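You operate a simulated robot arm through the tools that you are given. There is no shell and no other tool. Be economical: measure what you need, move in short steps, check, and stop when the job is done.

Carry out the task below with a simulated two-armed robot. There is one attempt and no reset: what you move stays moved.

Task
Put the load card on the top of the beech table away on the tray at upright b. Put the red nylon brush on the top of the beech table away on the shelf under the kit bench. Take the green nylon brush on the top of the beech table and put it away on the top of the steel bench. Put the sanding block on the top of the beech table away on the top of the steel bench. Take the short purple roller and leave it on top of the black curl pad. Take the grey footplate and leave it on the top of the kit bench. Take the air nozzle and leave it on the coiled band. Take the yellow cloth and leave it on top of the grey curl pad. The order is free. Set down upright: load card, short purple roller.

It is judged by the outcome, as a careful person would: the job done as asked, and still so three seconds after it is handed in. It fails if anything else is knocked over, pushed out of place, dropped, spilled or broken. Flat cloth is picked up by pressing the open fingertips on it (5 to 10 N) and closing them slowly along it; thin cloth reads only 2 to 8 mm in the jaws.

Robot
Two 7-joint arms with fingered hands on one trunk, on a base that drives. Base frame: it is fixed to the floor where the robot stands at the start and does not move with it; the origin is under the middle of the robot, x ahead of it, y to its left, z up. Lengths are in mm, angles in rad, forces in N, time in s.
The left shoulder is at the start at [70, 169, 1218], the right one opposite. Places, roughly: air nozzle (5x5x10 cm) [-300, -2200, 900]; black curl pad (29x13x4 cm) [2000, -1300, 500]; coiled band (7x7x3 cm) [-1500, 300, 800]; green nylon brush (9x5x6 cm) [600, -300, 800]; grey curl pad (29x13x4 cm) [2000, -1700, 500]; grey footplate (27x9x6 cm) [2100, -1600, 900]; red nylon brush (9x5x6 cm) [600, 100, 800]; shelf under the kit bench [-1500, 900, 300]; short purple roller (7x7x14 cm) [900, -400, 900]; top of the kit bench [-1500, 300, 800]; top of the steel bench [400, 5400, 800]; tray at upright B [5700, 2300, 900]; yellow cloth (11x8x4 cm) [-1400, 1900, 900]. Payload 3.4 kg a hand.
Tool frame (each hand has its own): the origin (TCP) lies between the finger pads and is the grasp point; the fingertips stand 23 mm ahead of it; z points along the fingers, y is the line along which they close. The gripper opens to 116 mm. The gripper's body begins 65 mm behind the TCP. The gripper is a hand of 4 fingers: y runs from the thumb to the fingers, the wrist lies at [0, 0, -211] in the tool frame, and closing takes about 1.5 s.
Orientation is told as [roll, pitch, yaw] about the base's x, y, z axes, in that order, counted from this pose: with the fingers straight down and closing along the base's y, the tool's x points along the base's -x, its y along +y and its z along -z.

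Tools
- The arms move only by the tool step_arm. It takes "left_series", "right_series" or both (then of equal length, played together; a hand with none holds still); each is a list of rows, each a list of 7 numbers: the closure, from 0 (fully open) to 1 (shut), then the shift along the tool's x, y, z in cm, then the turn, a rotation vector about the tool's x, y, z in rad. In form: [[fingers, dx, dy, dz, rx, ry, rz], ...]. A call has 1 to 10 rows; each row shifts and turns the commanded pose from where the row before left it, along the tool's axes as they then stand. Each row takes 0.2 s and may step no farther than 50 mm and 0.15 rad from the row before; otherwise, or with a gripper value out of range, the whole call is refused. Where a pose cannot be reached the arm comes as near as it can. A force on the tool above 40 N (or 10 N above the force at the start of the call, whichever is more), or a blocked arm, ends the call early, and 0.2 s more pass. The fingers move at their own pace (about 153 mm/s each) and stop on an object; they squeeze with about 31 N. The grip force told is the motor's: it shows also when the fingers shut on nothing. Time passes only in rows, and 0.2 s behind the last, so rows that do not move let the fingers close. It gives the time, the measured TCP pose, the force on the tool (base axes), the opening and the grip force at its end, in the units of the frame above (readings bear some noise), with the torque about the TCP (base axes, N m) and any sound that the robot's microphone picked up.
- Cameras (640 x 400 px; columns grow to the right, rows downward): "scene" is now at [130.6, -25.4, 1439.8]; the picture's right is [-0.31, -0.95, 0.00], its down [-0.61, 0.20, -0.77] and it looks along [0.73, -0.24, -0.64] (base axes); focal length 271 px, centre (320, 200). "left" rides on the left gripper at [-69, 1, -90] in its tool frame; the picture's right is [-0.01, -1.00, 0.00], its down [0.79, -0.01, -0.61] and it looks along [0.61, -0.01, 0.79] (tool axes); focal length 251 px, centre (320, 200). "right" rides on the right gripper at [69, 1, -90] in its tool frame; the picture's right is [-0.01, 1.00, 0.00], its down [-0.80, -0.01, -0.61] and it looks along [-0.61, -0.01, 0.80] (tool axes); focal length 251 px, centre (320, 200). There is no depth. A picture from a camera that has moved, and an enlarged one, comes with that camera's place and axes in the base frame and with its lens.
- snapshot(camera): a new picture of that camera. The clock stands still meanwhile.
- lift_body(by): slides the trunk up (or, below 0, down) by that many mm; the arms and the scene camera ride with it, the base frame stays. It gives what a move gives, with no picture.
- steer(legs): drives the robot by 1 to 6 legs, each [ahead, left, turn to the left] in mm, mm and rad, along the robot's own axes; the way and the turn of a leg run together, so that a leg with both is an arc; at most 1500 mm and 3.142 rad a leg. The arms and the cameras ride along, it lands a little off, and it stops where it bumps. It gives what a move gives.
- grasp_type(shape, hand): the hand has 4 fingers and takes this shape, open, in about a second: jaw (thumb against the fingers, like two jaws); tri (thumb and two fingers); tip (a fingertip pinch); poke (one finger out to press); point (the index stretched); flat (the hand flat); cup (the hand cupped); fist (a fist). The gripper value then closes the fingers along that shape, each until it touches; the sizes above hold for jaw. It gives what a move gives, with no picture.
- head_to(pan, tilt): turns the head with the scene camera to pan (to the left, within 1.501 rad either way) and tilt (down, from -0.506 to 1.204), counted from straight ahead of the robot. It gives what a move gives.
- close_up(camera, box): a new picture of the part [left, top, right, bottom] of that camera's present view, enlarged. The clock stands still meanwhile.
- job_done(): hands the job in; it is judged then, once.

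Go step by step. Nothing tells you exact positions but the pictures and the camera data: compare them with the known pose of the tool, close in by small moves and look again before you grip or let go. The budget is 483 turns and 226 pictures, counting those below and the enlarged ones. Unless the task says otherwise, let go and move clear before handing in.

The tools are called after ">>>" by a JSON object that holds its "method" and its "body". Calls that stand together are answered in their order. step_arm: Moves the arms, as the interface text tells. Its arguments: {"type":"object","properties":{"left_series":{"type":"array","items":{"type":"array","items":{"type":"number"}}},"right_series":{"type":"array","items":{"type":"array","items":{"type":"number"}}}},"required":[]} The other tools are called the same way: lift_body (by) slides the trunk up or down; grasp_type (shape, hand) gives the hand a shape; steer (legs) drives the base; head_to (pan, tilt) turns the head that bears the scene camera; snapshot (camera) takes a picture; close_up (camera, box) takes an enlarged picture of a part of a camera's view; job_done () hands the job in.

At the start:

```text
clock: 0.0
left_tool_pos: [555.2, 120.9, 1088.8]
left_ee_rot: [0.0, 0.001, 0.0]
left_contact_force: [0.6, -0.1, 0.1]
left_wrist_torque: [-0.01, 0.01, 0.02]
left_finger_gap: 116.1
left_grasp_force: 0.1
left_shape: jaw
right_tool_pos: [417.7, -301.3, 1250.2]
right_ee_rot: [0.001, -0.001, -0.001]
right_contact_force: [0.3, 0.2, -0.5]
right_wrist_torque: [0.0, 0.02, -0.05]
right_finger_gap: 115.9
right_grasp_force: 0.1
right_shape: jaw
trunk travel left (down, up): [-725.0, 215.0]
robot x, y, heading: [3.2, -0.5, -0.001]
head pan, tilt: [-0.311, 0.693]
```

scene: 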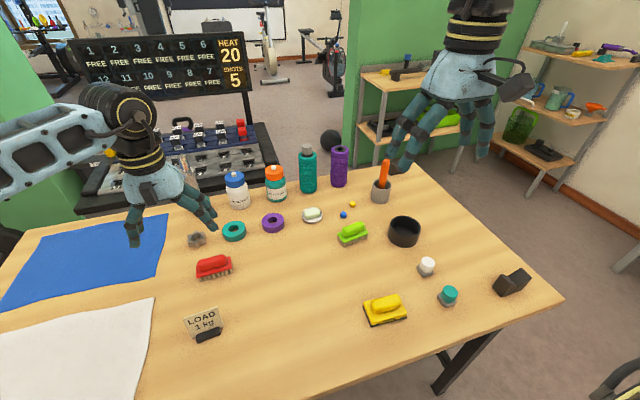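
right: 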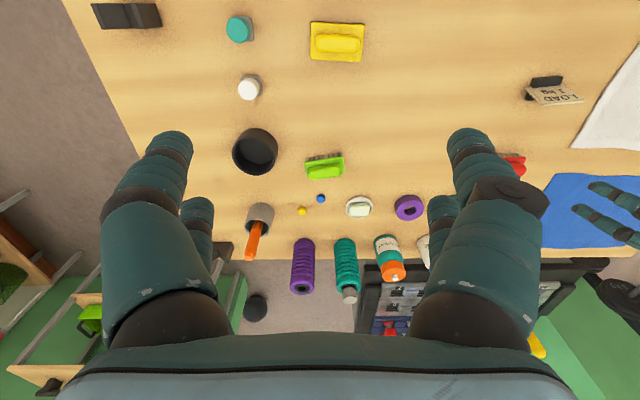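
left: 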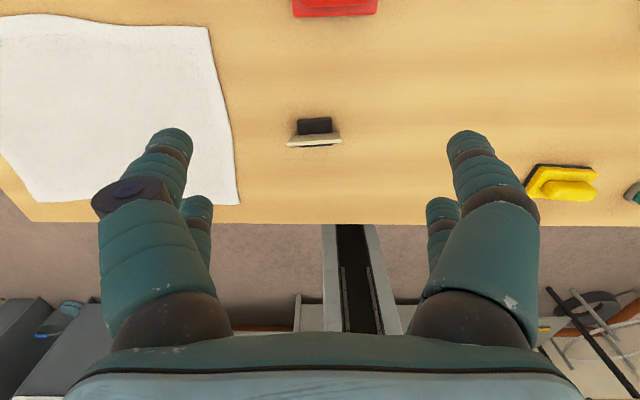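

The red and green brushes sit at roughly (650, 108) and (652, -298), with the table top near z 790. I'll turn both hands a quarter turn first, then look.

>>> {"method": "step_arm", "body": {"left_series": [[0, 0, 0, 0, 0, 0, -0.15], [0, 0, 0, 0, 0, 0, -0.15], [0, 0, 0, 0, 0, 0, -0.15], [0, 0, 0, 0, 0, 0, -0.15], [0, 0, 0, 0, 0, 0, -0.15], [0, 0, 0, 0, 0, 0, -0.15], [0, 0, 0, 0, 0, 0, -0.15], [0, 0, 0, 0, 0, 0, -0.15], [0, 0, 0, 0, 0, 0, -0.15], [0, 0, 0, 0, 0, 0, -0.15]], "right_series": [[0, 0, 0, 0, 0, 0, -0.15], [0, 0, 0, 0, 0, 0, -0.15], [0, 0, 0, 0, 0, 0, -0.15], [0, 0, 0, 0, 0, 0, -0.15], [0, 0, 0, 0, 0, 0, -0.15], [0, 0, 0, 0, 0, 0, -0.15], [0, 0, 0, 0, 0, 0, -0.15], [0, 0, 0, 0, 0, 0, -0.15], [0, 0, 0, 0, 0, 0, -0.15], [0, 0, 0, 0, 0, 0, -0.15]]}}

>>> {"method": "head_to", "body": {"pan": 0, "tilt": 0.9}}

>>> {"method": "snapshot", "body": {"camera": "scene"}}

```text
clock: 2.2
left_tool_pos: [555.5, 121.6, 1088.1]
left_ee_rot: [0.0, 0.001, 1.505]
left_contact_force: [0.1, 0.3, -0.4]
left_wrist_torque: [0.06, 0.0, 0.0]
left_finger_gap: 115.9
left_grasp_force: 0.2
left_shape: jaw
right_tool_pos: [418.2, -301.4, 1251.3]
right_ee_rot: [-0.003, 0.001, 1.501]
right_contact_force: [0.3, -0.2, 0.3]
right_wrist_torque: [-0.03, -0.02, 0.03]
right_finger_gap: 115.8
right_grasp_force: 0.1
right_shape: jaw
trunk travel left (down, up): [-725.0, 215.0]
robot x, y, heading: [1.2, -2.1, -0.003]
head pan, tilt: [-0.311, 0.693]
```

```text
clock: 3.0
left_tool_pos: [554.8, 122.6, 1089.7]
left_ee_rot: [-0.001, 0.0, 1.5]
left_contact_force: [-0.1, 0.5, -0.2]
left_wrist_torque: [0.04, 0.02, -0.04]
left_finger_gap: 115.8
left_grasp_force: 0.0
left_shape: jaw
right_tool_pos: [419.1, -301.5, 1249.3]
right_ee_rot: [-0.002, 0.0, 1.497]
right_contact_force: [-0.6, 0.1, 0.5]
right_wrist_torque: [0.02, 0.01, -0.01]
right_finger_gap: 115.6
right_grasp_force: 0.1
right_shape: jaw
trunk travel left (down, up): [-725.0, 215.0]
robot x, y, heading: [1.1, -1.7, -0.004]
head pan, tilt: [0.0, 0.901]
```

```text
222 pictures are left
camera scene: at [124.9, 0.6, 1423.0], right [0.0, -1.0, 0.0], down [-0.78, 0.0, -0.62], along [0.62, 0.0, -0.78], focal length 271 px, centre (320, 200)
```

scene: 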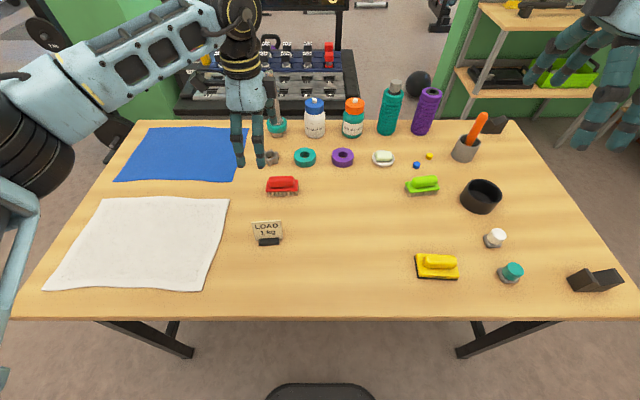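

I can see both brushes clearly. I'm bringing both hands above them at z 900.

>>> {"method": "step_arm", "body": {"left_series": [[0, 0.12, -1.13, 2.1, 0, 0, -0.07], [0, 0.12, -1.13, 2.1, 0, 0, 0], [0, 0.12, -1.13, 2.1, 0, 0, 0], [0, 0.12, -1.13, 2.1, 0, 0, 0], [0, 0.12, -1.13, 2.1, 0, 0, 0], [0, 0.12, -1.13, 2.1, 0, 0, 0], [0, 0.12, -1.13, 2.1, 0, 0, 0], [0, 0.12, -1.13, 2.1, 0, 0, 0], [0, 0.12, -1.13, 2.1, 0, 0, 0], [0, 0, 0, 0, 0, 0, 0]], "right_series": [[0, 0.05, -2.7, 3.9, 0, 0, -0.07], [0, 0.05, -2.7, 3.9, 0, 0, 0], [0, 0.05, -2.7, 3.9, 0, 0, 0], [0, 0.05, -2.7, 3.9, 0, 0, 0], [0, 0.05, -2.7, 3.9, 0, 0, 0], [0, 0.05, -2.7, 3.9, 0, 0, 0], [0, 0.05, -2.7, 3.9, 0, 0, 0], [0, 0.05, -2.7, 3.9, 0, 0, 0], [0, 0.05, -2.7, 3.9, 0, 0, 0], [0, 0, 0, 0, 0, 0, 0]]}}

>>> {"method": "snapshot", "body": {"camera": "left"}}

>>> {"method": "snapshot", "body": {"camera": "right"}}

>>> {"method": "snapshot", "body": {"camera": "scene"}}

```text
clock: 5.2
left_tool_pos: [628.9, 120.4, 910.7]
left_ee_rot: [0.0, 0.001, 1.569]
left_contact_force: [0.4, -0.5, -0.7]
left_wrist_torque: [-0.01, -0.02, 0.0]
left_finger_gap: 115.8
left_grasp_force: 0.0
left_shape: jaw
left hand out of reach, approached as far as the arm can: row 8, 9
right_tool_pos: [565.2, -327.3, 942.4]
right_ee_rot: [-0.002, -0.004, 1.567]
right_contact_force: [-0.3, -0.7, 0.5]
right_wrist_torque: [0.02, 0.02, 0.0]
right_finger_gap: 115.8
right_grasp_force: 0.0
right_shape: jaw
right hand out of reach, approached as far as the arm can: row 7, 8, 9
trunk travel left (down, up): [-725.0, 215.0]
robot x, y, heading: [1.8, -2.0, 0.005]
head pan, tilt: [0.0, 0.901]
```

```text
221 pictures are left
camera left: at [628.4, 189.1, 1002.3], right [1.0, 0.01, 0.0], down [0.01, -0.8, 0.61], along [0.0, -0.61, -0.8], focal length 251 px, centre (320, 200)
```

left: 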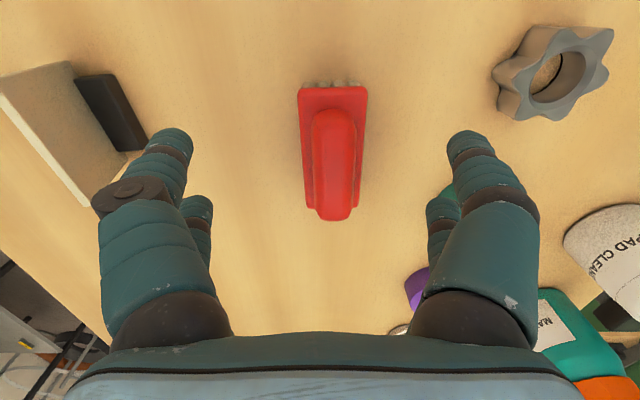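

```text
220 pictures are left
camera right: at [563.6, -396.2, 1031.2], right [-1.0, 0.01, 0.0], down [0.01, 0.79, 0.61], along [0.01, 0.61, -0.79], focal length 251 px, centre (320, 200)
```

right: 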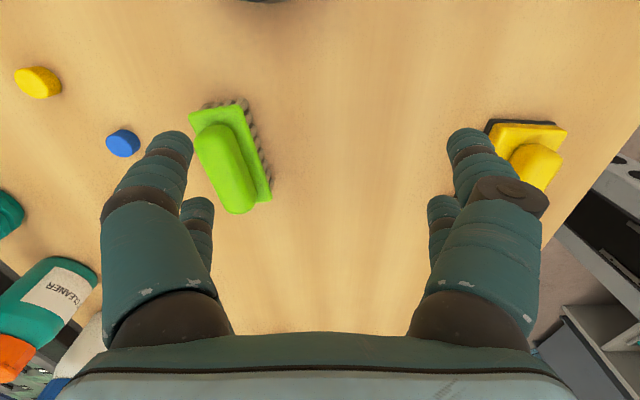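

```text
219 pictures are left
camera scene: at [124.5, -0.5, 1423.0], right [0.0, -1.0, 0.0], down [-0.78, 0.0, -0.62], along [0.62, 0.0, -0.78], focal length 271 px, centre (320, 200)
```

scene: 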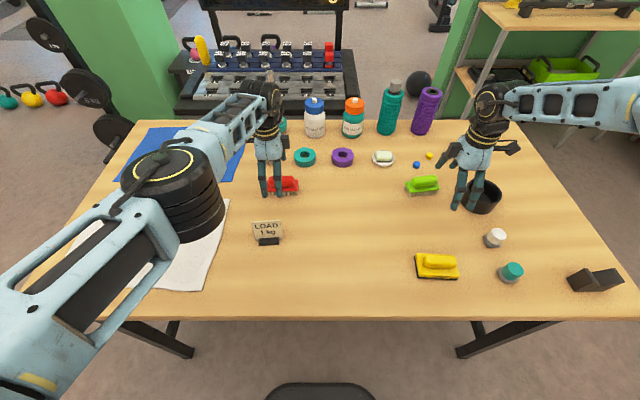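

Both arms stop just short of reach. I'll pull the hands back a bit and drive ahead 130 mm.

>>> {"method": "step_arm", "body": {"left_series": [[0, 0, 4, 0, 0, 0, 0], [0, 0, 4, 0, 0, 0, 0], [0, 0, 3, 0, 0, 0, 0]], "right_series": [[0, 0, 4, 0, 0, 0, 0], [0, 0, 4, 0, 0, 0, 0], [0, 0, 3, 0, 0, 0, 0]]}}

>>> {"method": "steer", "body": {"legs": [[130, 0, 0]]}}

```text
clock: 6.0
left_tool_pos: [622.5, 106.4, 898.3]
left_ee_rot: [0.001, 0.001, 1.57]
left_contact_force: [0.1, -0.1, 0.4]
left_wrist_torque: [0.02, 0.0, -0.03]
left_finger_gap: 116.2
left_grasp_force: 0.0
left_shape: jaw
left hand out of reach, approached as far as the arm can: row 1, 2, 3
right_tool_pos: [454.2, -325.9, 942.8]
right_ee_rot: [-0.001, 0.001, 1.569]
right_contact_force: [0.6, -0.2, 0.8]
right_wrist_torque: [0.02, 0.01, -0.01]
right_finger_gap: 115.7
right_grasp_force: 0.1
right_shape: jaw
trunk travel left (down, up): [-725.0, 215.0]
robot x, y, heading: [0.4, 0.5, -0.005]
head pan, tilt: [0.0, 0.901]
```

```text
clock: 7.3
left_tool_pos: [751.6, 108.0, 898.3]
left_ee_rot: [0.001, -0.001, 1.569]
left_contact_force: [-0.4, 0.4, 0.5]
left_wrist_torque: [0.01, 0.08, -0.02]
left_finger_gap: 115.9
left_grasp_force: 0.1
left_shape: jaw
right_tool_pos: [585.0, -324.9, 944.0]
right_ee_rot: [-0.001, 0.0, 1.568]
right_contact_force: [0.4, -0.6, -0.4]
right_wrist_torque: [-0.03, 0.01, 0.01]
right_finger_gap: 115.9
right_grasp_force: 0.0
right_shape: jaw
trunk travel left (down, up): [-725.0, 215.0]
robot x, y, heading: [131.1, -3.0, -0.005]
head pan, tilt: [0.0, 0.901]
```

Driven ahead fine. Now aligning both hands above the brushes.

>>> {"method": "step_arm", "body": {"left_series": [[0, 0.1, 3.8, 0, 0, 0, 0], [0, 0.2, 3.8, 0, 0, 0, 0], [0, 0.2, 3.7, 0, 0, 0, 0], [0, 0, 0, 0, 0, 0, 0]], "right_series": [[0, -1.1, -2.1, 1.4, 0, 0, 0], [0, -1.1, -2.1, 1.4, 0, 0, 0], [0, -1.1, -2.1, 1.6, 0, 0, 0], [0, 0, 0, 0, 0, 0, -0.15]]}}

>>> {"method": "snapshot", "body": {"camera": "left"}}

>>> {"method": "snapshot", "body": {"camera": "right"}}

```text
clock: 8.3
left_tool_pos: [745.3, 95.4, 893.1]
left_ee_rot: [-0.001, -0.002, 1.571]
left_contact_force: [4.3, 9.2, 31.6]
left_wrist_torque: [0.18, 2.26, -0.71]
left_finger_gap: 115.8
left_grasp_force: 0.1
left_shape: jaw
left hand out of reach, approached as far as the arm can: row 1, 2, 3
right_tool_pos: [646.7, -291.9, 901.9]
right_ee_rot: [-0.007, 0.003, 1.719]
right_contact_force: [0.2, 1.0, -1.0]
right_wrist_torque: [0.01, -0.01, 0.03]
right_finger_gap: 115.8
right_grasp_force: 0.0
right_shape: jaw
trunk travel left (down, up): [-725.0, 215.0]
robot x, y, heading: [129.7, 2.4, -0.002]
head pan, tilt: [0.0, 0.901]
```

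```text
218 pictures are left
camera left: at [744.0, 164.8, 985.1], right [1.0, 0.01, 0.0], down [0.01, -0.8, 0.61], along [0.01, -0.61, -0.8], focal length 251 px, centre (320, 200)
```

left: 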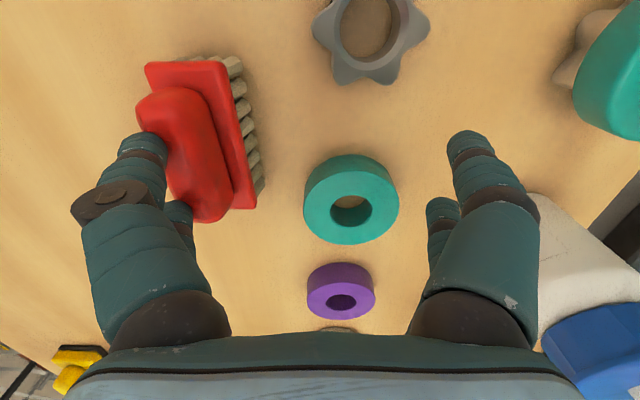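

```text
217 pictures are left
camera right: at [654.8, -360.6, 991.6], right [-0.99, -0.14, -0.01], down [-0.11, 0.79, 0.61], along [-0.08, 0.6, -0.8], focal length 251 px, centre (320, 200)
```

right: 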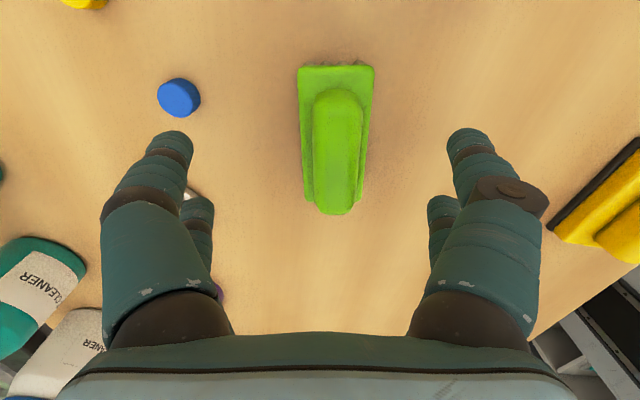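

The left thumb may be touching the red brush (31 N upward), so I'm lifting the left hand straight up.

>>> {"method": "step_arm", "body": {"left_series": [[0, 0, 0, -3, 0, 0, 0], [0, 0, 0, -4, 0, 0, 0], [0, 0, 0, -4, 0, 0, 0], [0, 0, 0, 0, 0, 0, 0]]}}

>>> {"method": "snapshot", "body": {"camera": "left"}}

>>> {"method": "snapshot", "body": {"camera": "scene"}}

```text
clock: 9.3
left_tool_pos: [758.8, 90.4, 999.1]
left_ee_rot: [0.005, -0.002, 1.569]
left_contact_force: [0.3, -0.6, -0.7]
left_wrist_torque: [-0.02, 0.0, 0.01]
left_finger_gap: 116.0
left_grasp_force: 0.0
left_shape: jaw
left hand out of reach, approached as far as the arm can: row 1, 2
right_tool_pos: [649.0, -293.0, 899.6]
right_ee_rot: [0.0, 0.001, 1.717]
right_contact_force: [-0.7, 0.3, -0.2]
right_wrist_torque: [-0.03, 0.0, 0.0]
right_finger_gap: 115.8
right_grasp_force: 0.1
right_shape: jaw
trunk travel left (down, up): [-725.0, 215.0]
robot x, y, heading: [129.8, -0.4, 0.001]
head pan, tilt: [0.0, 0.901]
```

```text
216 pictures are left
camera left: at [759.0, 160.1, 1090.6], right [1.0, 0.01, -0.01], down [0.01, -0.8, 0.61], along [0.0, -0.61, -0.8], focal length 251 px, centre (320, 200)
```

left: 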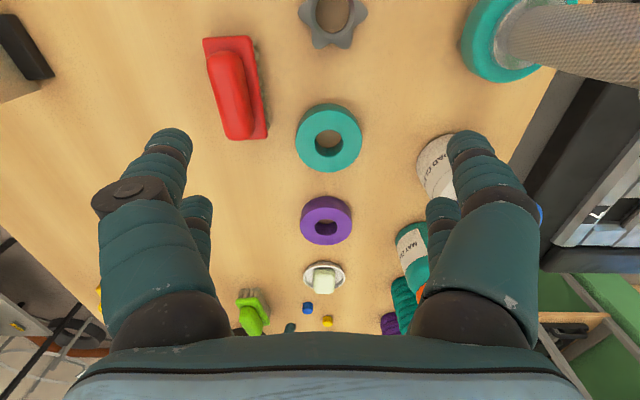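

```text
215 pictures are left
camera scene: at [256.0, 0.5, 1422.8], right [0.0, -1.0, 0.0], down [-0.78, 0.0, -0.62], along [0.62, 0.0, -0.78], focal length 271 px, centre (320, 200)
```

scene: 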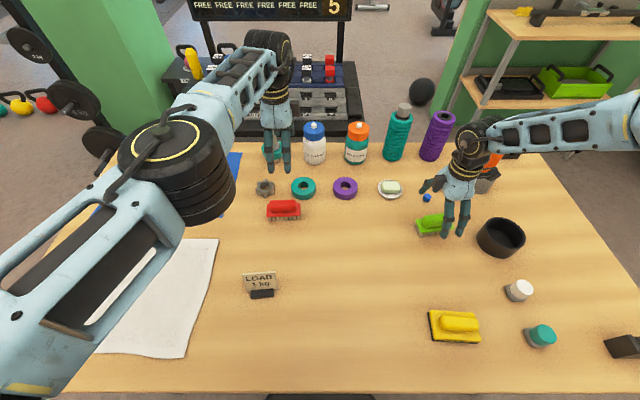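

The red brush was nudged ahead a little and is now near (683, 99), still standing. The table top looks to be at z ≈ 812. I'm moving the left hand over it while high.

>>> {"method": "step_arm", "body": {"left_series": [[0, -0.3, 2.5, 0, 0, 0, 0], [0, -0.3, 2.5, 0, 0, 0, 0], [0, -0.3, 2.6, 0, 0, 0, 0], [0, 0, 0, 0, 0, 0, 0]]}}

>>> {"method": "snapshot", "body": {"camera": "left"}}

```text
clock: 10.3
left_tool_pos: [758.6, 86.9, 997.4]
left_ee_rot: [0.004, 0.0, 1.567]
left_contact_force: [0.2, -1.0, 0.3]
left_wrist_torque: [0.01, -0.04, 0.02]
left_finger_gap: 115.7
left_grasp_force: 0.1
left_shape: jaw
left hand out of reach, approached as far as the arm can: row 1, 2, 3
right_tool_pos: [648.8, -293.5, 898.9]
right_ee_rot: [-0.002, 0.001, 1.717]
right_contact_force: [-0.1, 0.0, -0.1]
right_wrist_torque: [0.01, -0.02, 0.01]
right_finger_gap: 115.7
right_grasp_force: 0.0
right_shape: jaw
trunk travel left (down, up): [-725.0, 215.0]
robot x, y, heading: [130.0, 1.1, 0.002]
head pan, tilt: [0.0, 0.901]
```

```text
214 pictures are left
camera left: at [757.6, 155.5, 1090.1], right [1.0, 0.01, 0.0], down [0.01, -0.8, 0.61], along [0.0, -0.61, -0.8], focal length 251 px, centre (320, 200)
```

left: 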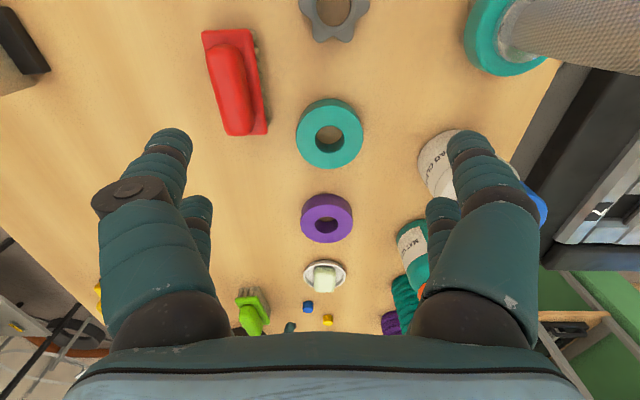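

The left wrist appears to be at a joint limit in this yaw. I'm turning it the other way.

>>> {"method": "step_arm", "body": {"left_series": [[0, 0, 0, 0, 0, 0, 0.15], [0, 0, 0, 0, 0, 0, 0.15], [0, 0, 0, 0, 0, 0, 0.15], [0, 0, 0, 0, 0, 0, 0.15], [0, 0, 0, 0, 0, 0, 0.15], [0, 0, 0, 0, 0, 0, 0.15], [0, 0, 0, 0, 0, 0, 0.15], [0, 0, 0, 0, 0, 0, 0.15], [0, 0, 0, 0, 0, 0, 0.15], [0, 0, 0, 0, 0, 0, 0.15]]}}

>>> {"method": "step_arm", "body": {"left_series": [[0, 0, 0, 0, 0, 0, 0.15], [0, 0, 0, 0, 0, 0, 0.15], [0, 0, 0, 0, 0, 0, 0.15], [0, 0, 0, 0, 0, 0, 0.15], [0, 0, 0, 0, 0, 0, 0.15], [0, 0, 0, 0, 0, 0, 0.15], [0, 0, 0, 0, 0, 0, 0.15], [0, 0, 0, 0, 0, 0, 0.15], [0, 0, 0, 0, 0, 0, 0.15], [0, 0, 0, 0, 0, 0, 0.15]]}}

```text
clock: 12.5
left_tool_pos: [758.2, 86.9, 998.0]
left_ee_rot: [0.0, 0.001, 0.069]
left_contact_force: [-0.5, 0.6, -0.3]
left_wrist_torque: [-0.02, -0.01, -0.01]
left_finger_gap: 115.5
left_grasp_force: 0.0
left_shape: jaw
right_tool_pos: [649.9, -291.8, 898.8]
right_ee_rot: [-0.001, -0.002, 1.719]
right_contact_force: [0.0, -0.8, -0.3]
right_wrist_torque: [0.02, 0.0, 0.01]
right_finger_gap: 115.8
right_grasp_force: 0.1
right_shape: jaw
trunk travel left (down, up): [-725.0, 215.0]
robot x, y, heading: [130.5, 1.3, -0.005]
head pan, tilt: [0.0, 0.901]
```

```text
clock: 14.7
left_tool_pos: [759.1, 86.5, 999.3]
left_ee_rot: [-0.003, 0.001, -1.43]
left_contact_force: [-1.1, 0.1, 0.4]
left_wrist_torque: [0.0, -0.01, -0.01]
left_finger_gap: 116.1
left_grasp_force: 0.1
left_shape: jaw
right_tool_pos: [650.0, -293.6, 900.2]
right_ee_rot: [0.0, 0.0, 1.718]
right_contact_force: [-0.5, -0.4, 0.0]
right_wrist_torque: [0.03, 0.05, 0.05]
right_finger_gap: 115.8
right_grasp_force: 0.1
right_shape: jaw
trunk travel left (down, up): [-725.0, 215.0]
robot x, y, heading: [130.5, 1.9, -0.001]
head pan, tilt: [0.0, 0.901]
```

>>> {"method": "step_arm", "body": {"left_series": [[0, 0, 0, 0, 0, 0, 0.14], [0, 0.4, -2.5, 0, 0, 0, 0], [0, 0.4, -2.5, 0, 0, 0, 0], [0, 0.4, -2.6, 0, 0, 0, 0], [0, 0, 0, 0, 0, 0, 0]]}}

>>> {"method": "snapshot", "body": {"camera": "left"}}

```text
clock: 15.9
left_tool_pos: [758.2, 85.8, 997.6]
left_ee_rot: [-0.002, 0.0, -1.57]
left_contact_force: [0.7, 0.2, -0.8]
left_wrist_torque: [0.0, -0.01, -0.01]
left_finger_gap: 115.9
left_grasp_force: 0.0
left_shape: jaw
left hand out of reach, approached as far as the arm can: row 2, 3, 4
right_tool_pos: [649.0, -292.2, 900.6]
right_ee_rot: [-0.001, 0.0, 1.718]
right_contact_force: [-0.5, 0.1, -0.2]
right_wrist_torque: [0.03, -0.01, 0.01]
right_finger_gap: 115.8
right_grasp_force: 0.1
right_shape: jaw
trunk travel left (down, up): [-725.0, 215.0]
robot x, y, heading: [130.8, 1.6, -0.005]
head pan, tilt: [0.0, 0.901]
```

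```text
213 pictures are left
camera left: at [759.0, 18.6, 1090.4], right [-1.0, -0.01, 0.0], down [-0.01, 0.79, 0.61], along [-0.01, 0.61, -0.79], focal length 251 px, centre (320, 200)
```

left: 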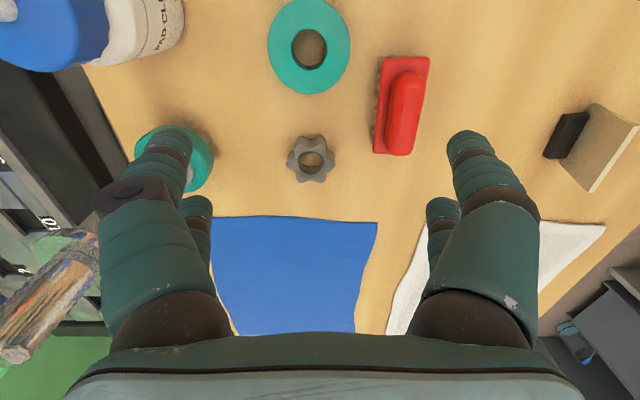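

>>> {"method": "step_arm", "body": {"left_series": [[0, 0, 0, -4, 0, 0, 0], [0, 0, 0, -4, 0, 0, 0], [0, 3, 0, -2, 0, 0, 0], [0, 3, -1, -2, 0, 0, 0], [0, 0, -3, 0, 0, 0, 0], [0, 0, -3, 0, 0, 0, 0], [0, 0, 0, 0, 0, 0, 0]]}}

>>> {"method": "snapshot", "body": {"camera": "scene"}}

```text
clock: 17.5
left_tool_pos: [759.7, 142.7, 1114.2]
left_ee_rot: [-0.002, 0.0, -1.568]
left_contact_force: [0.3, 0.2, 0.6]
left_wrist_torque: [-0.03, -0.01, -0.02]
left_finger_gap: 115.7
left_grasp_force: 0.1
left_shape: jaw
left hand out of reach, approached as far as the arm can: row 2, 3, 4, 5, 6
right_tool_pos: [649.7, -292.0, 899.6]
right_ee_rot: [0.0, -0.001, 1.717]
right_contact_force: [-0.2, 0.1, -0.9]
right_wrist_torque: [0.03, -0.03, -0.01]
right_finger_gap: 116.2
right_grasp_force: 0.1
right_shape: jaw
trunk travel left (down, up): [-725.0, 215.0]
robot x, y, heading: [131.4, -0.3, 0.002]
head pan, tilt: [0.0, 0.901]
```

```text
212 pictures are left
camera scene: at [255.3, 1.0, 1422.9], right [0.0, -1.0, 0.0], down [-0.78, 0.0, -0.62], along [0.62, 0.0, -0.78], focal length 271 px, centre (320, 200)
```

scene: 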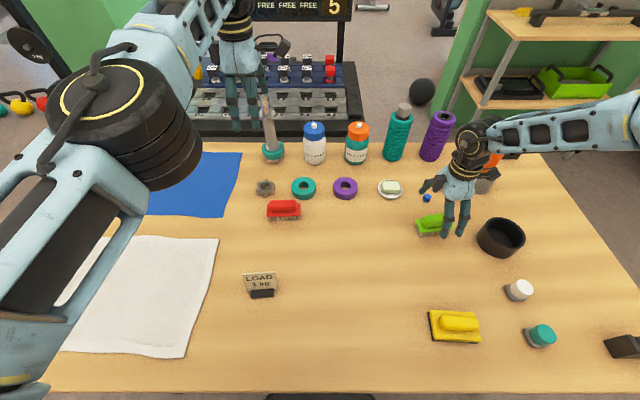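

>>> {"method": "step_arm", "body": {"left_series": [[0, 4.5, 0, 0, 0, 0, 0], [0, 4.5, 0, 0, 0, 0, 0], [0, 4.5, 0, 0, 0, 0, 0], [0, 4.5, 0, 0, 0, 0, 0], [0, 0, -4, 0, 0, 0, 0], [0, 0, -4, 0, 0, 0, 0], [0, 0, -4, 0, 0, 0, 0], [0, 0, 0, 0, 0, 0, 0]]}}

```text
clock: 19.3
left_tool_pos: [637.7, 309.3, 1112.7]
left_ee_rot: [-0.001, -0.001, -1.568]
left_contact_force: [-0.2, -0.2, 0.1]
left_wrist_torque: [0.02, 0.05, 0.01]
left_finger_gap: 116.0
left_grasp_force: 0.0
left_shape: jaw
left hand out of reach, approached as far as the arm can: row 1, 2, 4
right_tool_pos: [649.1, -291.8, 900.1]
right_ee_rot: [-0.001, 0.0, 1.718]
right_contact_force: [0.0, -0.9, 0.0]
right_wrist_torque: [-0.03, 0.03, -0.01]
right_finger_gap: 115.6
right_grasp_force: 0.1
right_shape: jaw
trunk travel left (down, up): [-725.0, 215.0]
robot x, y, heading: [130.9, -1.7, -0.004]
head pan, tilt: [0.0, 0.901]
```

Freed. Now approaching the red brush from the left side.

>>> {"method": "step_arm", "body": {"left_series": [[0, 0, 0, 4, 0, 0, 0], [0, 0, 0, 4, 0, 0, 0], [0, -4, 1, 1, 0, 0, 0], [0, -4, 1, 1, 0, 0, 0], [0, -4, 1, 1, 0, 0, 0], [0, -4, 1, 1, 0, 0, 0], [0, -4, 0.5, 0, 0, 0, 0], [0, -1, 0, 0, 0, 0, 0], [0, 0, 0, 0, 0, 0, 0]]}}

>>> {"method": "snapshot", "body": {"camera": "left"}}

>>> {"method": "snapshot", "body": {"camera": "scene"}}

```text
clock: 21.3
left_tool_pos: [682.5, 97.6, 992.3]
left_ee_rot: [-0.002, 0.001, -1.567]
left_contact_force: [0.2, 0.4, -0.4]
left_wrist_torque: [0.0, -0.01, -0.03]
left_finger_gap: 115.7
left_grasp_force: 0.2
left_shape: jaw
right_tool_pos: [648.5, -294.2, 899.1]
right_ee_rot: [-0.002, -0.001, 1.716]
right_contact_force: [-0.3, -0.4, -0.2]
right_wrist_torque: [-0.01, -0.04, 0.01]
right_finger_gap: 116.0
right_grasp_force: 0.1
right_shape: jaw
trunk travel left (down, up): [-725.0, 215.0]
robot x, y, heading: [135.0, 0.6, -0.001]
head pan, tilt: [0.0, 0.901]
```

```text
211 pictures are left
camera left: at [683.6, 29.5, 1083.8], right [-1.0, -0.01, 0.0], down [-0.01, 0.79, 0.61], along [-0.01, 0.61, -0.79], focal length 251 px, centre (320, 200)
```

left: 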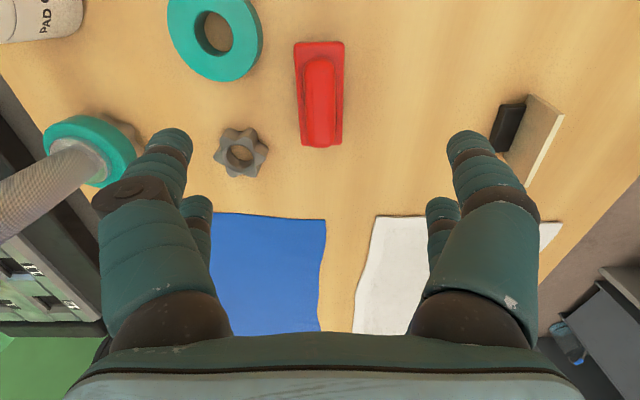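

```text
210 pictures are left
camera scene: at [255.4, 0.8, 1422.9], right [0.0, -1.0, 0.0], down [-0.78, 0.0, -0.62], along [0.62, 0.0, -0.78], focal length 271 px, centre (320, 200)
```

scene: 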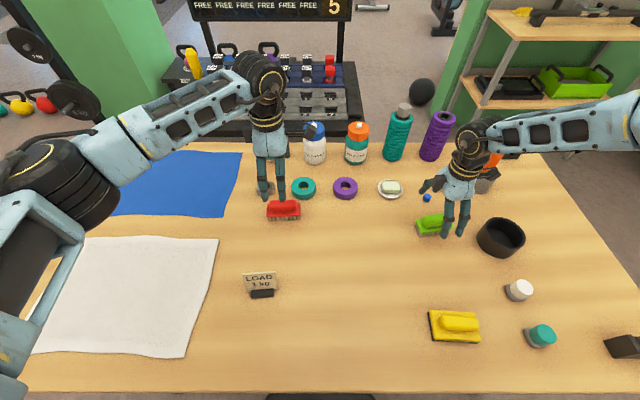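

Both hands are aligned. I'm part-closing the fingers to about 80 mm and lowering onto the two brushes.

>>> {"method": "step_arm", "body": {"left_series": [[0.3, 0, 0, 4, 0, 0, 0], [0.3, 0, 0, 4, 0, 0, 0], [0.3, 0, 0, 3, 0, 0, 0], [0.3, 0, 0, 0, 0, 0, 0], [0.3, 0, 0, 1.5, 0, 0, 0], [0.3, 0, 0, 1.5, 0, 0, 0], [0.3, 0, 0, 0.7, 0, 0, 0]], "right_series": [[0.3, 0, 1.1, 0, 0, 0, 0], [0.3, 0, 0, 0, 0, 0, 0], [0.3, 0, 0, 0, 0, 0, 0], [0.3, 0, 0, 1, 0, 0, 0], [0.3, 0, 0, 1.5, 0, 0, 0], [0.3, 0, 0, 1.5, 0, 0, 0], [0.3, 0, 0, 1.5, 0, 0, 0]]}}

>>> {"method": "snapshot", "body": {"camera": "left"}}

>>> {"method": "snapshot", "body": {"camera": "right"}}

```text
clock: 22.9
left_tool_pos: [682.2, 99.3, 845.4]
left_ee_rot: [-0.003, 0.0, -1.569]
left_contact_force: [0.8, 0.0, -0.1]
left_wrist_torque: [0.01, 0.01, 0.01]
left_finger_gap: 81.6
left_grasp_force: 0.1
left_shape: jaw
right_tool_pos: [625.6, -299.6, 859.5]
right_ee_rot: [-0.003, 0.002, 1.717]
right_contact_force: [0.0, -0.3, -0.8]
right_wrist_torque: [0.0, -0.02, 0.01]
right_finger_gap: 81.7
right_grasp_force: 0.0
right_shape: jaw
right hand out of reach, approached as far as the arm can: row 6, 7
trunk travel left (down, up): [-725.0, 215.0]
robot x, y, heading: [132.1, 2.5, 0.003]
head pan, tilt: [0.0, 0.901]
```

```text
209 pictures are left
camera left: at [683.0, 29.7, 937.2], right [-1.0, -0.01, 0.0], down [-0.01, 0.79, 0.61], along [-0.01, 0.61, -0.79], focal length 251 px, centre (320, 200)
```

left: 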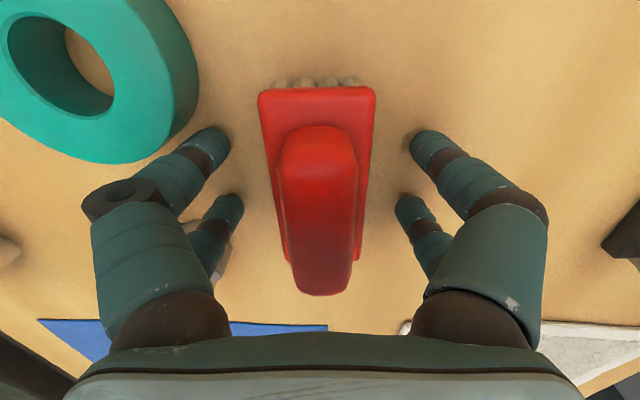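

```text
208 pictures are left
camera right: at [633.4, -368.7, 947.9], right [-0.99, -0.14, 0.0], down [-0.11, 0.79, 0.61], along [-0.08, 0.6, -0.79], focal length 251 px, centre (320, 200)
```

right: 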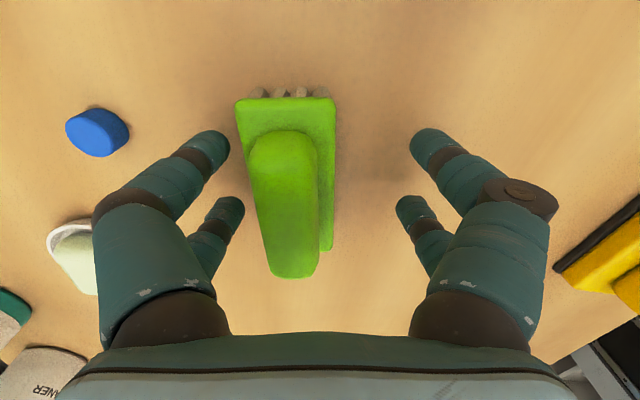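

The left hand is well centred, so I'm closing on the red brush and lifting it. The right hand ran out of reach downward, so I'll lower the trunk for it afterwards.

>>> {"method": "step_arm", "body": {"left_series": [[0.6, 0, 0, 0, 0, 0, 0], [1, 0, 0, 0, 0, 0, 0], [1, 0, 0, 0, 0, 0, 0], [1, 0, 0, 0, 0, 0, 0], [1, 0, 0, 0, 0, 0, 0], [1, 0, 0, -2, 0, 0, 0], [1, 0, 0, -4, 0, 0, 0], [1, 0, 0, -4, 0, 0, 0], [1, 0, 0, -4, 0, 0, 0]], "right_series": [[0.3, 0, 0, -2, 0, 0, 0], [0.3, 0, 0, -2, 0, 0, 0], [0.3, 0, 0, -2, 0, 0, 0], [0.3, 0, 0, -2, 0, 0, 0], [0.3, 0, 0, 0, 0, 0, 0], [0.3, 0, 0, 0, 0, 0, 0], [0.3, 0, 0, 0, 0, 0, 0], [0.3, 0, 0, 0, 0, 0, 0], [0.3, 0, 0, 0, 0, 0, 0]]}}

>>> {"method": "snapshot", "body": {"camera": "left"}}

```text
clock: 24.9
left_tool_pos: [682.0, 98.6, 984.8]
left_ee_rot: [-0.002, 0.002, -1.569]
left_contact_force: [0.6, 0.5, -0.4]
left_wrist_torque: [-0.02, 0.0, 0.0]
left_finger_gap: 34.7
left_grasp_force: 31.1
left_shape: jaw
right_tool_pos: [623.8, -299.4, 938.6]
right_ee_rot: [-0.002, -0.001, 1.717]
right_contact_force: [-0.4, -0.5, 0.5]
right_wrist_torque: [0.0, 0.03, -0.04]
right_finger_gap: 81.9
right_grasp_force: 0.2
right_shape: jaw
trunk travel left (down, up): [-725.0, 215.0]
robot x, y, heading: [129.5, -0.6, 0.001]
head pan, tilt: [0.0, 0.901]
```

```text
207 pictures are left
camera left: at [682.8, 29.6, 1077.6], right [-1.0, -0.01, 0.0], down [-0.01, 0.79, 0.61], along [-0.01, 0.61, -0.79], focal length 251 px, centre (320, 200)
```

left: 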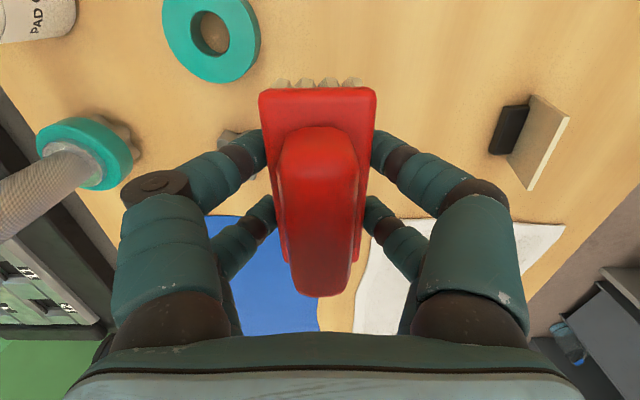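

The red brush is held. I'm lowering the trunk 100 mm for better downward reach and correcting the right hand.

>>> {"method": "step_arm", "body": {"right_series": [[0.3, 0, -1.7, -2, 0, 0, 0], [0.3, 0, 0, -2, 0, 0, 0], [0.3, 0, 0, -2, 0, 0, 0]], "left_series": [[1, 0, 0, -2, 0, 0, 0], [1, 0, 0, -2, 0, 0, 0], [1, 0, 0, 0, 0, 0, 0]]}}

>>> {"method": "lift_body", "body": {"by": -120}}

>>> {"method": "snapshot", "body": {"camera": "right"}}

```text
clock: 25.7
left_tool_pos: [682.6, 98.7, 1025.8]
left_ee_rot: [-0.001, 0.001, -1.569]
left_contact_force: [-0.6, 0.5, -0.6]
left_wrist_torque: [0.01, 0.01, 0.01]
left_finger_gap: 35.0
left_grasp_force: 31.4
left_shape: jaw
right_tool_pos: [639.7, -296.6, 999.7]
right_ee_rot: [-0.001, 0.0, 1.717]
right_contact_force: [-0.1, 0.0, -0.1]
right_wrist_torque: [-0.01, 0.06, 0.01]
right_finger_gap: 81.5
right_grasp_force: 0.1
right_shape: jaw
trunk travel left (down, up): [-725.0, 215.0]
robot x, y, heading: [130.5, -2.3, -0.004]
head pan, tilt: [0.0, 0.901]
```

```text
clock: 27.2
left_tool_pos: [682.6, 98.5, 904.8]
left_ee_rot: [-0.003, 0.0, -1.572]
left_contact_force: [1.1, -0.2, -0.7]
left_wrist_torque: [0.02, 0.01, -0.02]
left_finger_gap: 35.1
left_grasp_force: 30.8
left_shape: jaw
right_tool_pos: [640.6, -297.6, 878.5]
right_ee_rot: [-0.002, -0.001, 1.718]
right_contact_force: [0.5, -0.2, 0.5]
right_wrist_torque: [-0.01, 0.03, -0.02]
right_finger_gap: 81.7
right_grasp_force: 0.0
right_shape: jaw
trunk travel left (down, up): [-605.0, 335.0]
robot x, y, heading: [129.9, 1.0, -0.001]
head pan, tilt: [0.0, 0.901]
```

```text
206 pictures are left
camera right: at [649.6, -366.0, 967.7], right [-0.99, -0.14, 0.0], down [-0.11, 0.79, 0.61], along [-0.08, 0.6, -0.79], focal length 251 px, centre (320, 200)
```

right: 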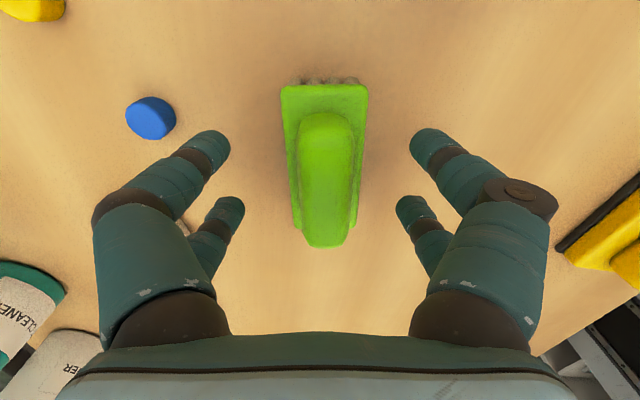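

>>> {"method": "step_arm", "body": {"right_series": [[0.3, 0, 0, 1.7, 0, 0, 0], [0.3, 0, 0, 1.6, 0, 0, 0], [0.6, 0, 0, 0, 0, 0, 0], [1, 0, 0, 0, 0, 0, 0], [1, 0, 0, 0, 0, 0, 0], [1, 0, 0, 0, 0, 0, 0], [1, 0, 0, 0, 0, 0, 0], [1, 0, 0, -3, 0, 0, 0], [1, 0, 0, -4, 0, 0, 0], [1, 0, 0, -4, 0, 0, 0]]}}

>>> {"method": "snapshot", "body": {"camera": "right"}}

```text
clock: 29.4
left_tool_pos: [682.2, 98.0, 905.4]
left_ee_rot: [-0.002, 0.0, -1.569]
left_contact_force: [0.0, -0.6, -0.8]
left_wrist_torque: [0.03, -0.01, -0.01]
left_finger_gap: 34.9
left_grasp_force: 30.6
left_shape: jaw
right_tool_pos: [640.2, -296.3, 954.7]
right_ee_rot: [-0.001, 0.0, 1.719]
right_contact_force: [0.1, 0.4, -0.8]
right_wrist_torque: [0.01, 0.01, 0.0]
right_finger_gap: 35.3
right_grasp_force: 30.8
right_shape: jaw
trunk travel left (down, up): [-605.0, 335.0]
robot x, y, heading: [128.2, 2.2, 0.003]
head pan, tilt: [0.0, 0.901]
```

```text
205 pictures are left
camera right: at [649.5, -365.7, 1044.7], right [-0.99, -0.14, 0.0], down [-0.11, 0.79, 0.61], along [-0.08, 0.6, -0.79], focal length 251 px, centre (320, 200)
```

right: 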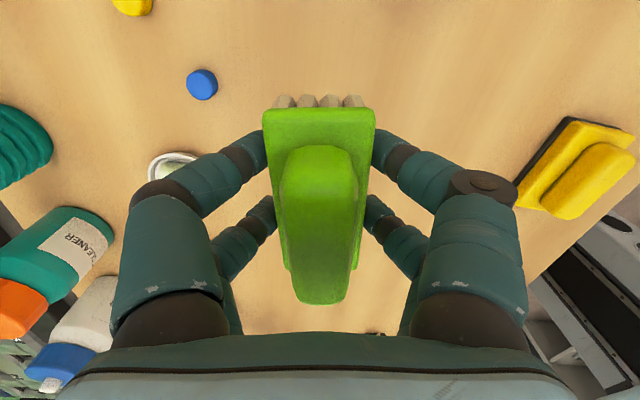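

Both brushes are held. I'm raising the trunk, backing away from the table, and looking left.

>>> {"method": "lift_body", "body": {"by": 150}}

>>> {"method": "steer", "body": {"legs": [[-500, 0, 0]]}}

>>> {"method": "head_to", "body": {"pan": 1.5, "tilt": 0.5}}

>>> {"method": "snapshot", "body": {"camera": "scene"}}

>>> {"method": "head_to", "body": {"pan": -1.5, "tilt": 0.5}}

>>> {"method": "snapshot", "body": {"camera": "scene"}}

```text
clock: 31.1
left_tool_pos: [682.2, 98.7, 1055.0]
left_ee_rot: [0.0, -0.001, -1.57]
left_contact_force: [-0.4, -0.1, -0.4]
left_wrist_torque: [0.03, -0.03, 0.04]
left_finger_gap: 34.8
left_grasp_force: 31.0
left_shape: jaw
right_tool_pos: [640.8, -296.9, 1105.1]
right_ee_rot: [-0.002, 0.001, 1.716]
right_contact_force: [-0.4, -0.1, 0.1]
right_wrist_torque: [-0.01, 0.0, 0.0]
right_finger_gap: 35.3
right_grasp_force: 31.1
right_shape: jaw
trunk travel left (down, up): [-755.0, 185.0]
robot x, y, heading: [127.8, -1.4, -0.002]
head pan, tilt: [0.0, 0.901]
```

```text
clock: 34.1
left_tool_pos: [185.4, 98.6, 1055.3]
left_ee_rot: [-0.003, 0.0, -1.57]
left_contact_force: [-0.2, 0.3, -0.5]
left_wrist_torque: [0.0, -0.02, 0.03]
left_finger_gap: 34.6
left_grasp_force: 30.9
left_shape: jaw
right_tool_pos: [144.2, -296.3, 1103.6]
right_ee_rot: [0.0, 0.001, 1.718]
right_contact_force: [0.2, 0.9, -0.8]
right_wrist_torque: [-0.01, 0.0, -0.01]
right_finger_gap: 35.4
right_grasp_force: 31.4
right_shape: jaw
trunk travel left (down, up): [-755.0, 185.0]
robot x, y, heading: [-368.0, -2.0, -0.004]
head pan, tilt: [0.0, 0.901]
```

```text
clock: 35.7
left_tool_pos: [185.7, 97.0, 1055.9]
left_ee_rot: [-0.002, 0.001, -1.569]
left_contact_force: [0.4, 0.5, -0.8]
left_wrist_torque: [-0.01, -0.02, 0.0]
left_finger_gap: 34.7
left_grasp_force: 31.5
left_shape: jaw
right_tool_pos: [142.8, -296.8, 1104.7]
right_ee_rot: [0.0, 0.0, 1.717]
right_contact_force: [-0.5, 0.4, -0.6]
right_wrist_torque: [-0.01, 0.0, 0.03]
right_finger_gap: 35.4
right_grasp_force: 31.4
right_shape: jaw
trunk travel left (down, up): [-755.0, 185.0]
robot x, y, heading: [-365.9, 0.3, -0.003]
head pan, tilt: [1.499, 0.499]
```

```text
204 pictures are left
camera scene: at [-311.0, 91.5, 1486.8], right [1.0, -0.07, 0.0], down [-0.04, -0.48, -0.88], along [0.06, 0.88, -0.48], focal length 271 px, centre (320, 200)
```

scene: 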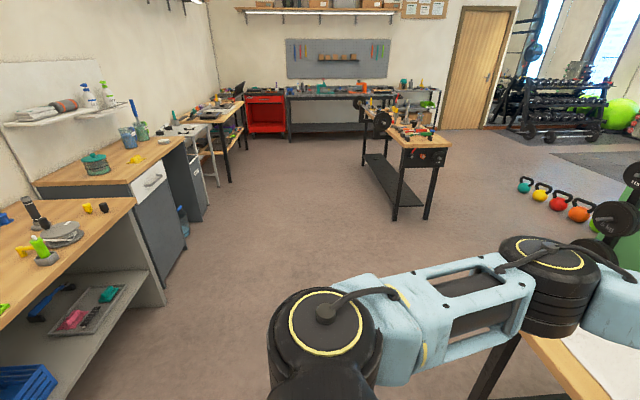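

```text
clock: 38.3
left_tool_pos: [184.4, 96.3, 1055.0]
left_ee_rot: [-0.002, -0.001, -1.569]
left_contact_force: [-0.2, -0.5, -0.7]
left_wrist_torque: [0.03, -0.02, 0.02]
left_finger_gap: 34.9
left_grasp_force: 30.7
left_shape: jaw
right_tool_pos: [143.2, -295.5, 1104.7]
right_ee_rot: [-0.001, 0.002, 1.718]
right_contact_force: [-1.3, -0.8, -0.7]
right_wrist_torque: [0.02, -0.01, -0.03]
right_finger_gap: 35.4
right_grasp_force: 31.2
right_shape: jaw
trunk travel left (down, up): [-755.0, 185.0]
robot x, y, heading: [-366.4, 2.2, -0.003]
head pan, tilt: [-1.499, 0.499]
```

```text
203 pictures are left
camera scene: at [-311.3, -90.0, 1486.8], right [-1.0, -0.07, 0.0], down [-0.03, 0.48, -0.88], along [0.06, -0.88, -0.48], focal length 271 px, centre (320, 200)
```

scene: 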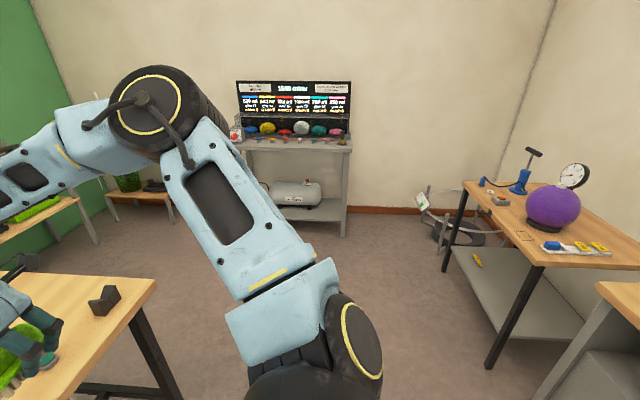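

The kit bench front edge is at about x=-1200, and its shelf is below. I'm turning to face it and moving to around y=900.

>>> {"method": "steer", "body": {"legs": [[0, 0, 1.57], [850, 0, 0], [0, 0, 1.57]]}}

>>> {"method": "head_to", "body": {"pan": 0, "tilt": 0.65}}

>>> {"method": "snapshot", "body": {"camera": "scene"}}

```text
clock: 50.4
left_tool_pos: [-914.4, 746.7, 1055.4]
left_ee_rot: [-0.002, 0.001, 1.57]
left_contact_force: [0.2, -1.0, -0.8]
left_wrist_torque: [0.0, -0.03, 0.02]
left_finger_gap: 33.5
left_grasp_force: 30.9
left_shape: jaw
right_tool_pos: [-869.8, 1141.7, 1104.2]
right_ee_rot: [-0.002, 0.001, -1.426]
right_contact_force: [-0.3, -0.4, -0.3]
right_wrist_torque: [-0.02, 0.02, 0.0]
right_finger_gap: 34.4
right_grasp_force: 31.1
right_shape: jaw
trunk travel left (down, up): [-755.0, 185.0]
robot x, y, heading: [-361.6, 839.1, 3.14]
head pan, tilt: [-1.499, 0.499]
```

```text
clock: 52.0
left_tool_pos: [-914.1, 746.6, 1054.3]
left_ee_rot: [-0.001, 0.0, 1.569]
left_contact_force: [-0.5, -0.2, -1.5]
left_wrist_torque: [0.01, 0.0, 0.01]
left_finger_gap: 34.1
left_grasp_force: 30.9
left_shape: jaw
right_tool_pos: [-871.6, 1142.0, 1105.4]
right_ee_rot: [0.0, -0.002, -1.426]
right_contact_force: [0.3, 0.7, -0.1]
right_wrist_torque: [0.01, 0.01, 0.0]
right_finger_gap: 34.9
right_grasp_force: 30.9
right_shape: jaw
trunk travel left (down, up): [-755.0, 185.0]
robot x, y, heading: [-360.3, 843.9, 3.142]
head pan, tilt: [0.0, 0.649]
```

```text
202 pictures are left
camera scene: at [-499.2, 844.8, 1473.4], right [0.0, 1.0, 0.0], down [0.6, 0.0, -0.8], along [-0.8, 0.0, -0.6], focal length 271 px, centre (320, 200)
```

scene: 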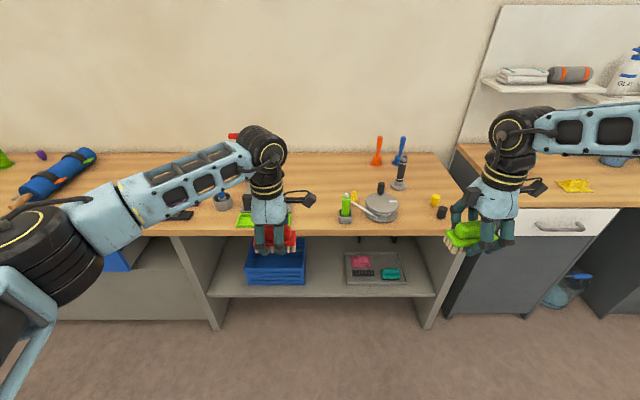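

The shelf has a blue crate on the left and a tray on the right. I'm lowering the trunk to see inside it.

>>> {"method": "lift_body", "body": {"by": -600}}

>>> {"method": "head_to", "body": {"pan": 0, "tilt": 0.55}}

>>> {"method": "snapshot", "body": {"camera": "scene"}}

```text
refused: -600 is not a number from -400 to 400
```

```text
clock: 52.6
left_tool_pos: [-914.4, 745.8, 1055.5]
left_ee_rot: [-0.002, 0.001, 1.571]
left_contact_force: [0.0, -0.5, -2.4]
left_wrist_torque: [-0.04, 0.04, -0.02]
left_finger_gap: 34.1
left_grasp_force: 31.5
left_shape: jaw
right_tool_pos: [-871.3, 1140.6, 1105.2]
right_ee_rot: [-0.004, -0.001, -1.426]
right_contact_force: [-0.1, 0.6, -0.4]
right_wrist_torque: [0.0, -0.03, 0.02]
right_finger_gap: 35.0
right_grasp_force: 31.1
right_shape: jaw
trunk travel left (down, up): [-755.0, 185.0]
robot x, y, heading: [-363.3, 837.9, 3.142]
head pan, tilt: [0.0, 0.55]
```

```text
201 pictures are left
camera scene: at [-502.2, 844.8, 1482.2], right [0.0, 1.0, 0.0], down [0.52, 0.0, -0.85], along [-0.85, 0.0, -0.52], focal length 271 px, centre (320, 200)
```

scene: 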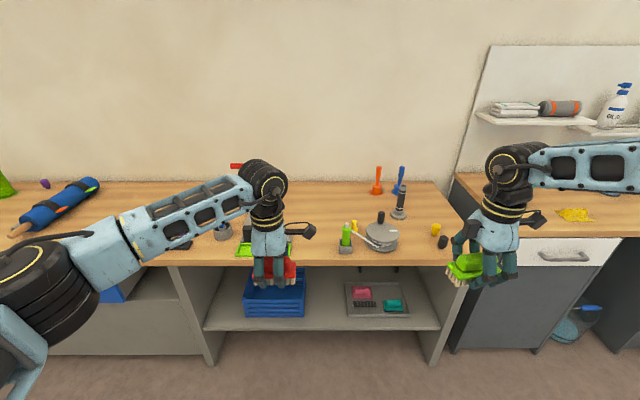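

>>> {"method": "lift_body", "body": {"by": -400}}

>>> {"method": "lift_body", "body": {"by": -200}}

>>> {"method": "snapshot", "body": {"camera": "scene"}}

```text
clock: 56.5
left_tool_pos: [-914.0, 746.7, 655.4]
left_ee_rot: [-0.002, -0.001, 1.572]
left_contact_force: [0.2, 0.8, -1.0]
left_wrist_torque: [-0.02, -0.01, 0.0]
left_finger_gap: 34.4
left_grasp_force: 31.2
left_shape: jaw
right_tool_pos: [-871.6, 1142.0, 703.9]
right_ee_rot: [0.0, 0.001, -1.426]
right_contact_force: [0.2, 0.0, -1.0]
right_wrist_torque: [-0.02, -0.01, 0.0]
right_finger_gap: 34.7
right_grasp_force: 30.9
right_shape: jaw
trunk travel left (down, up): [-355.0, 585.0]
robot x, y, heading: [-360.4, 843.4, 3.138]
head pan, tilt: [0.0, 0.55]
```

```text
clock: 58.6
left_tool_pos: [-914.6, 746.0, 455.1]
left_ee_rot: [-0.001, -0.001, 1.571]
left_contact_force: [-0.4, -1.3, -0.8]
left_wrist_torque: [0.04, 0.01, -0.02]
left_finger_gap: 33.9
left_grasp_force: 31.1
left_shape: jaw
right_tool_pos: [-870.8, 1142.3, 505.0]
right_ee_rot: [-0.001, 0.001, -1.426]
right_contact_force: [0.5, -0.2, -0.7]
right_wrist_torque: [0.0, 0.02, 0.03]
right_finger_gap: 34.6
right_grasp_force: 30.9
right_shape: jaw
trunk travel left (down, up): [-155.0, 785.0]
robot x, y, heading: [-359.6, 842.8, 3.138]
head pan, tilt: [0.0, 0.55]
```

```text
200 pictures are left
camera scene: at [-501.9, 844.7, 882.3], right [0.0, 1.0, 0.0], down [0.52, 0.0, -0.85], along [-0.85, 0.0, -0.52], focal length 271 px, centre (320, 200)
```

scene: 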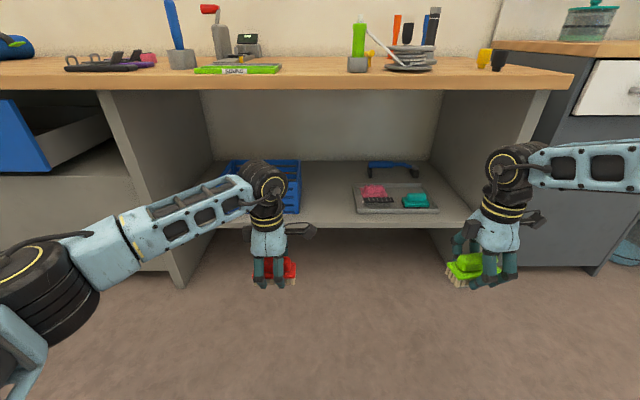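

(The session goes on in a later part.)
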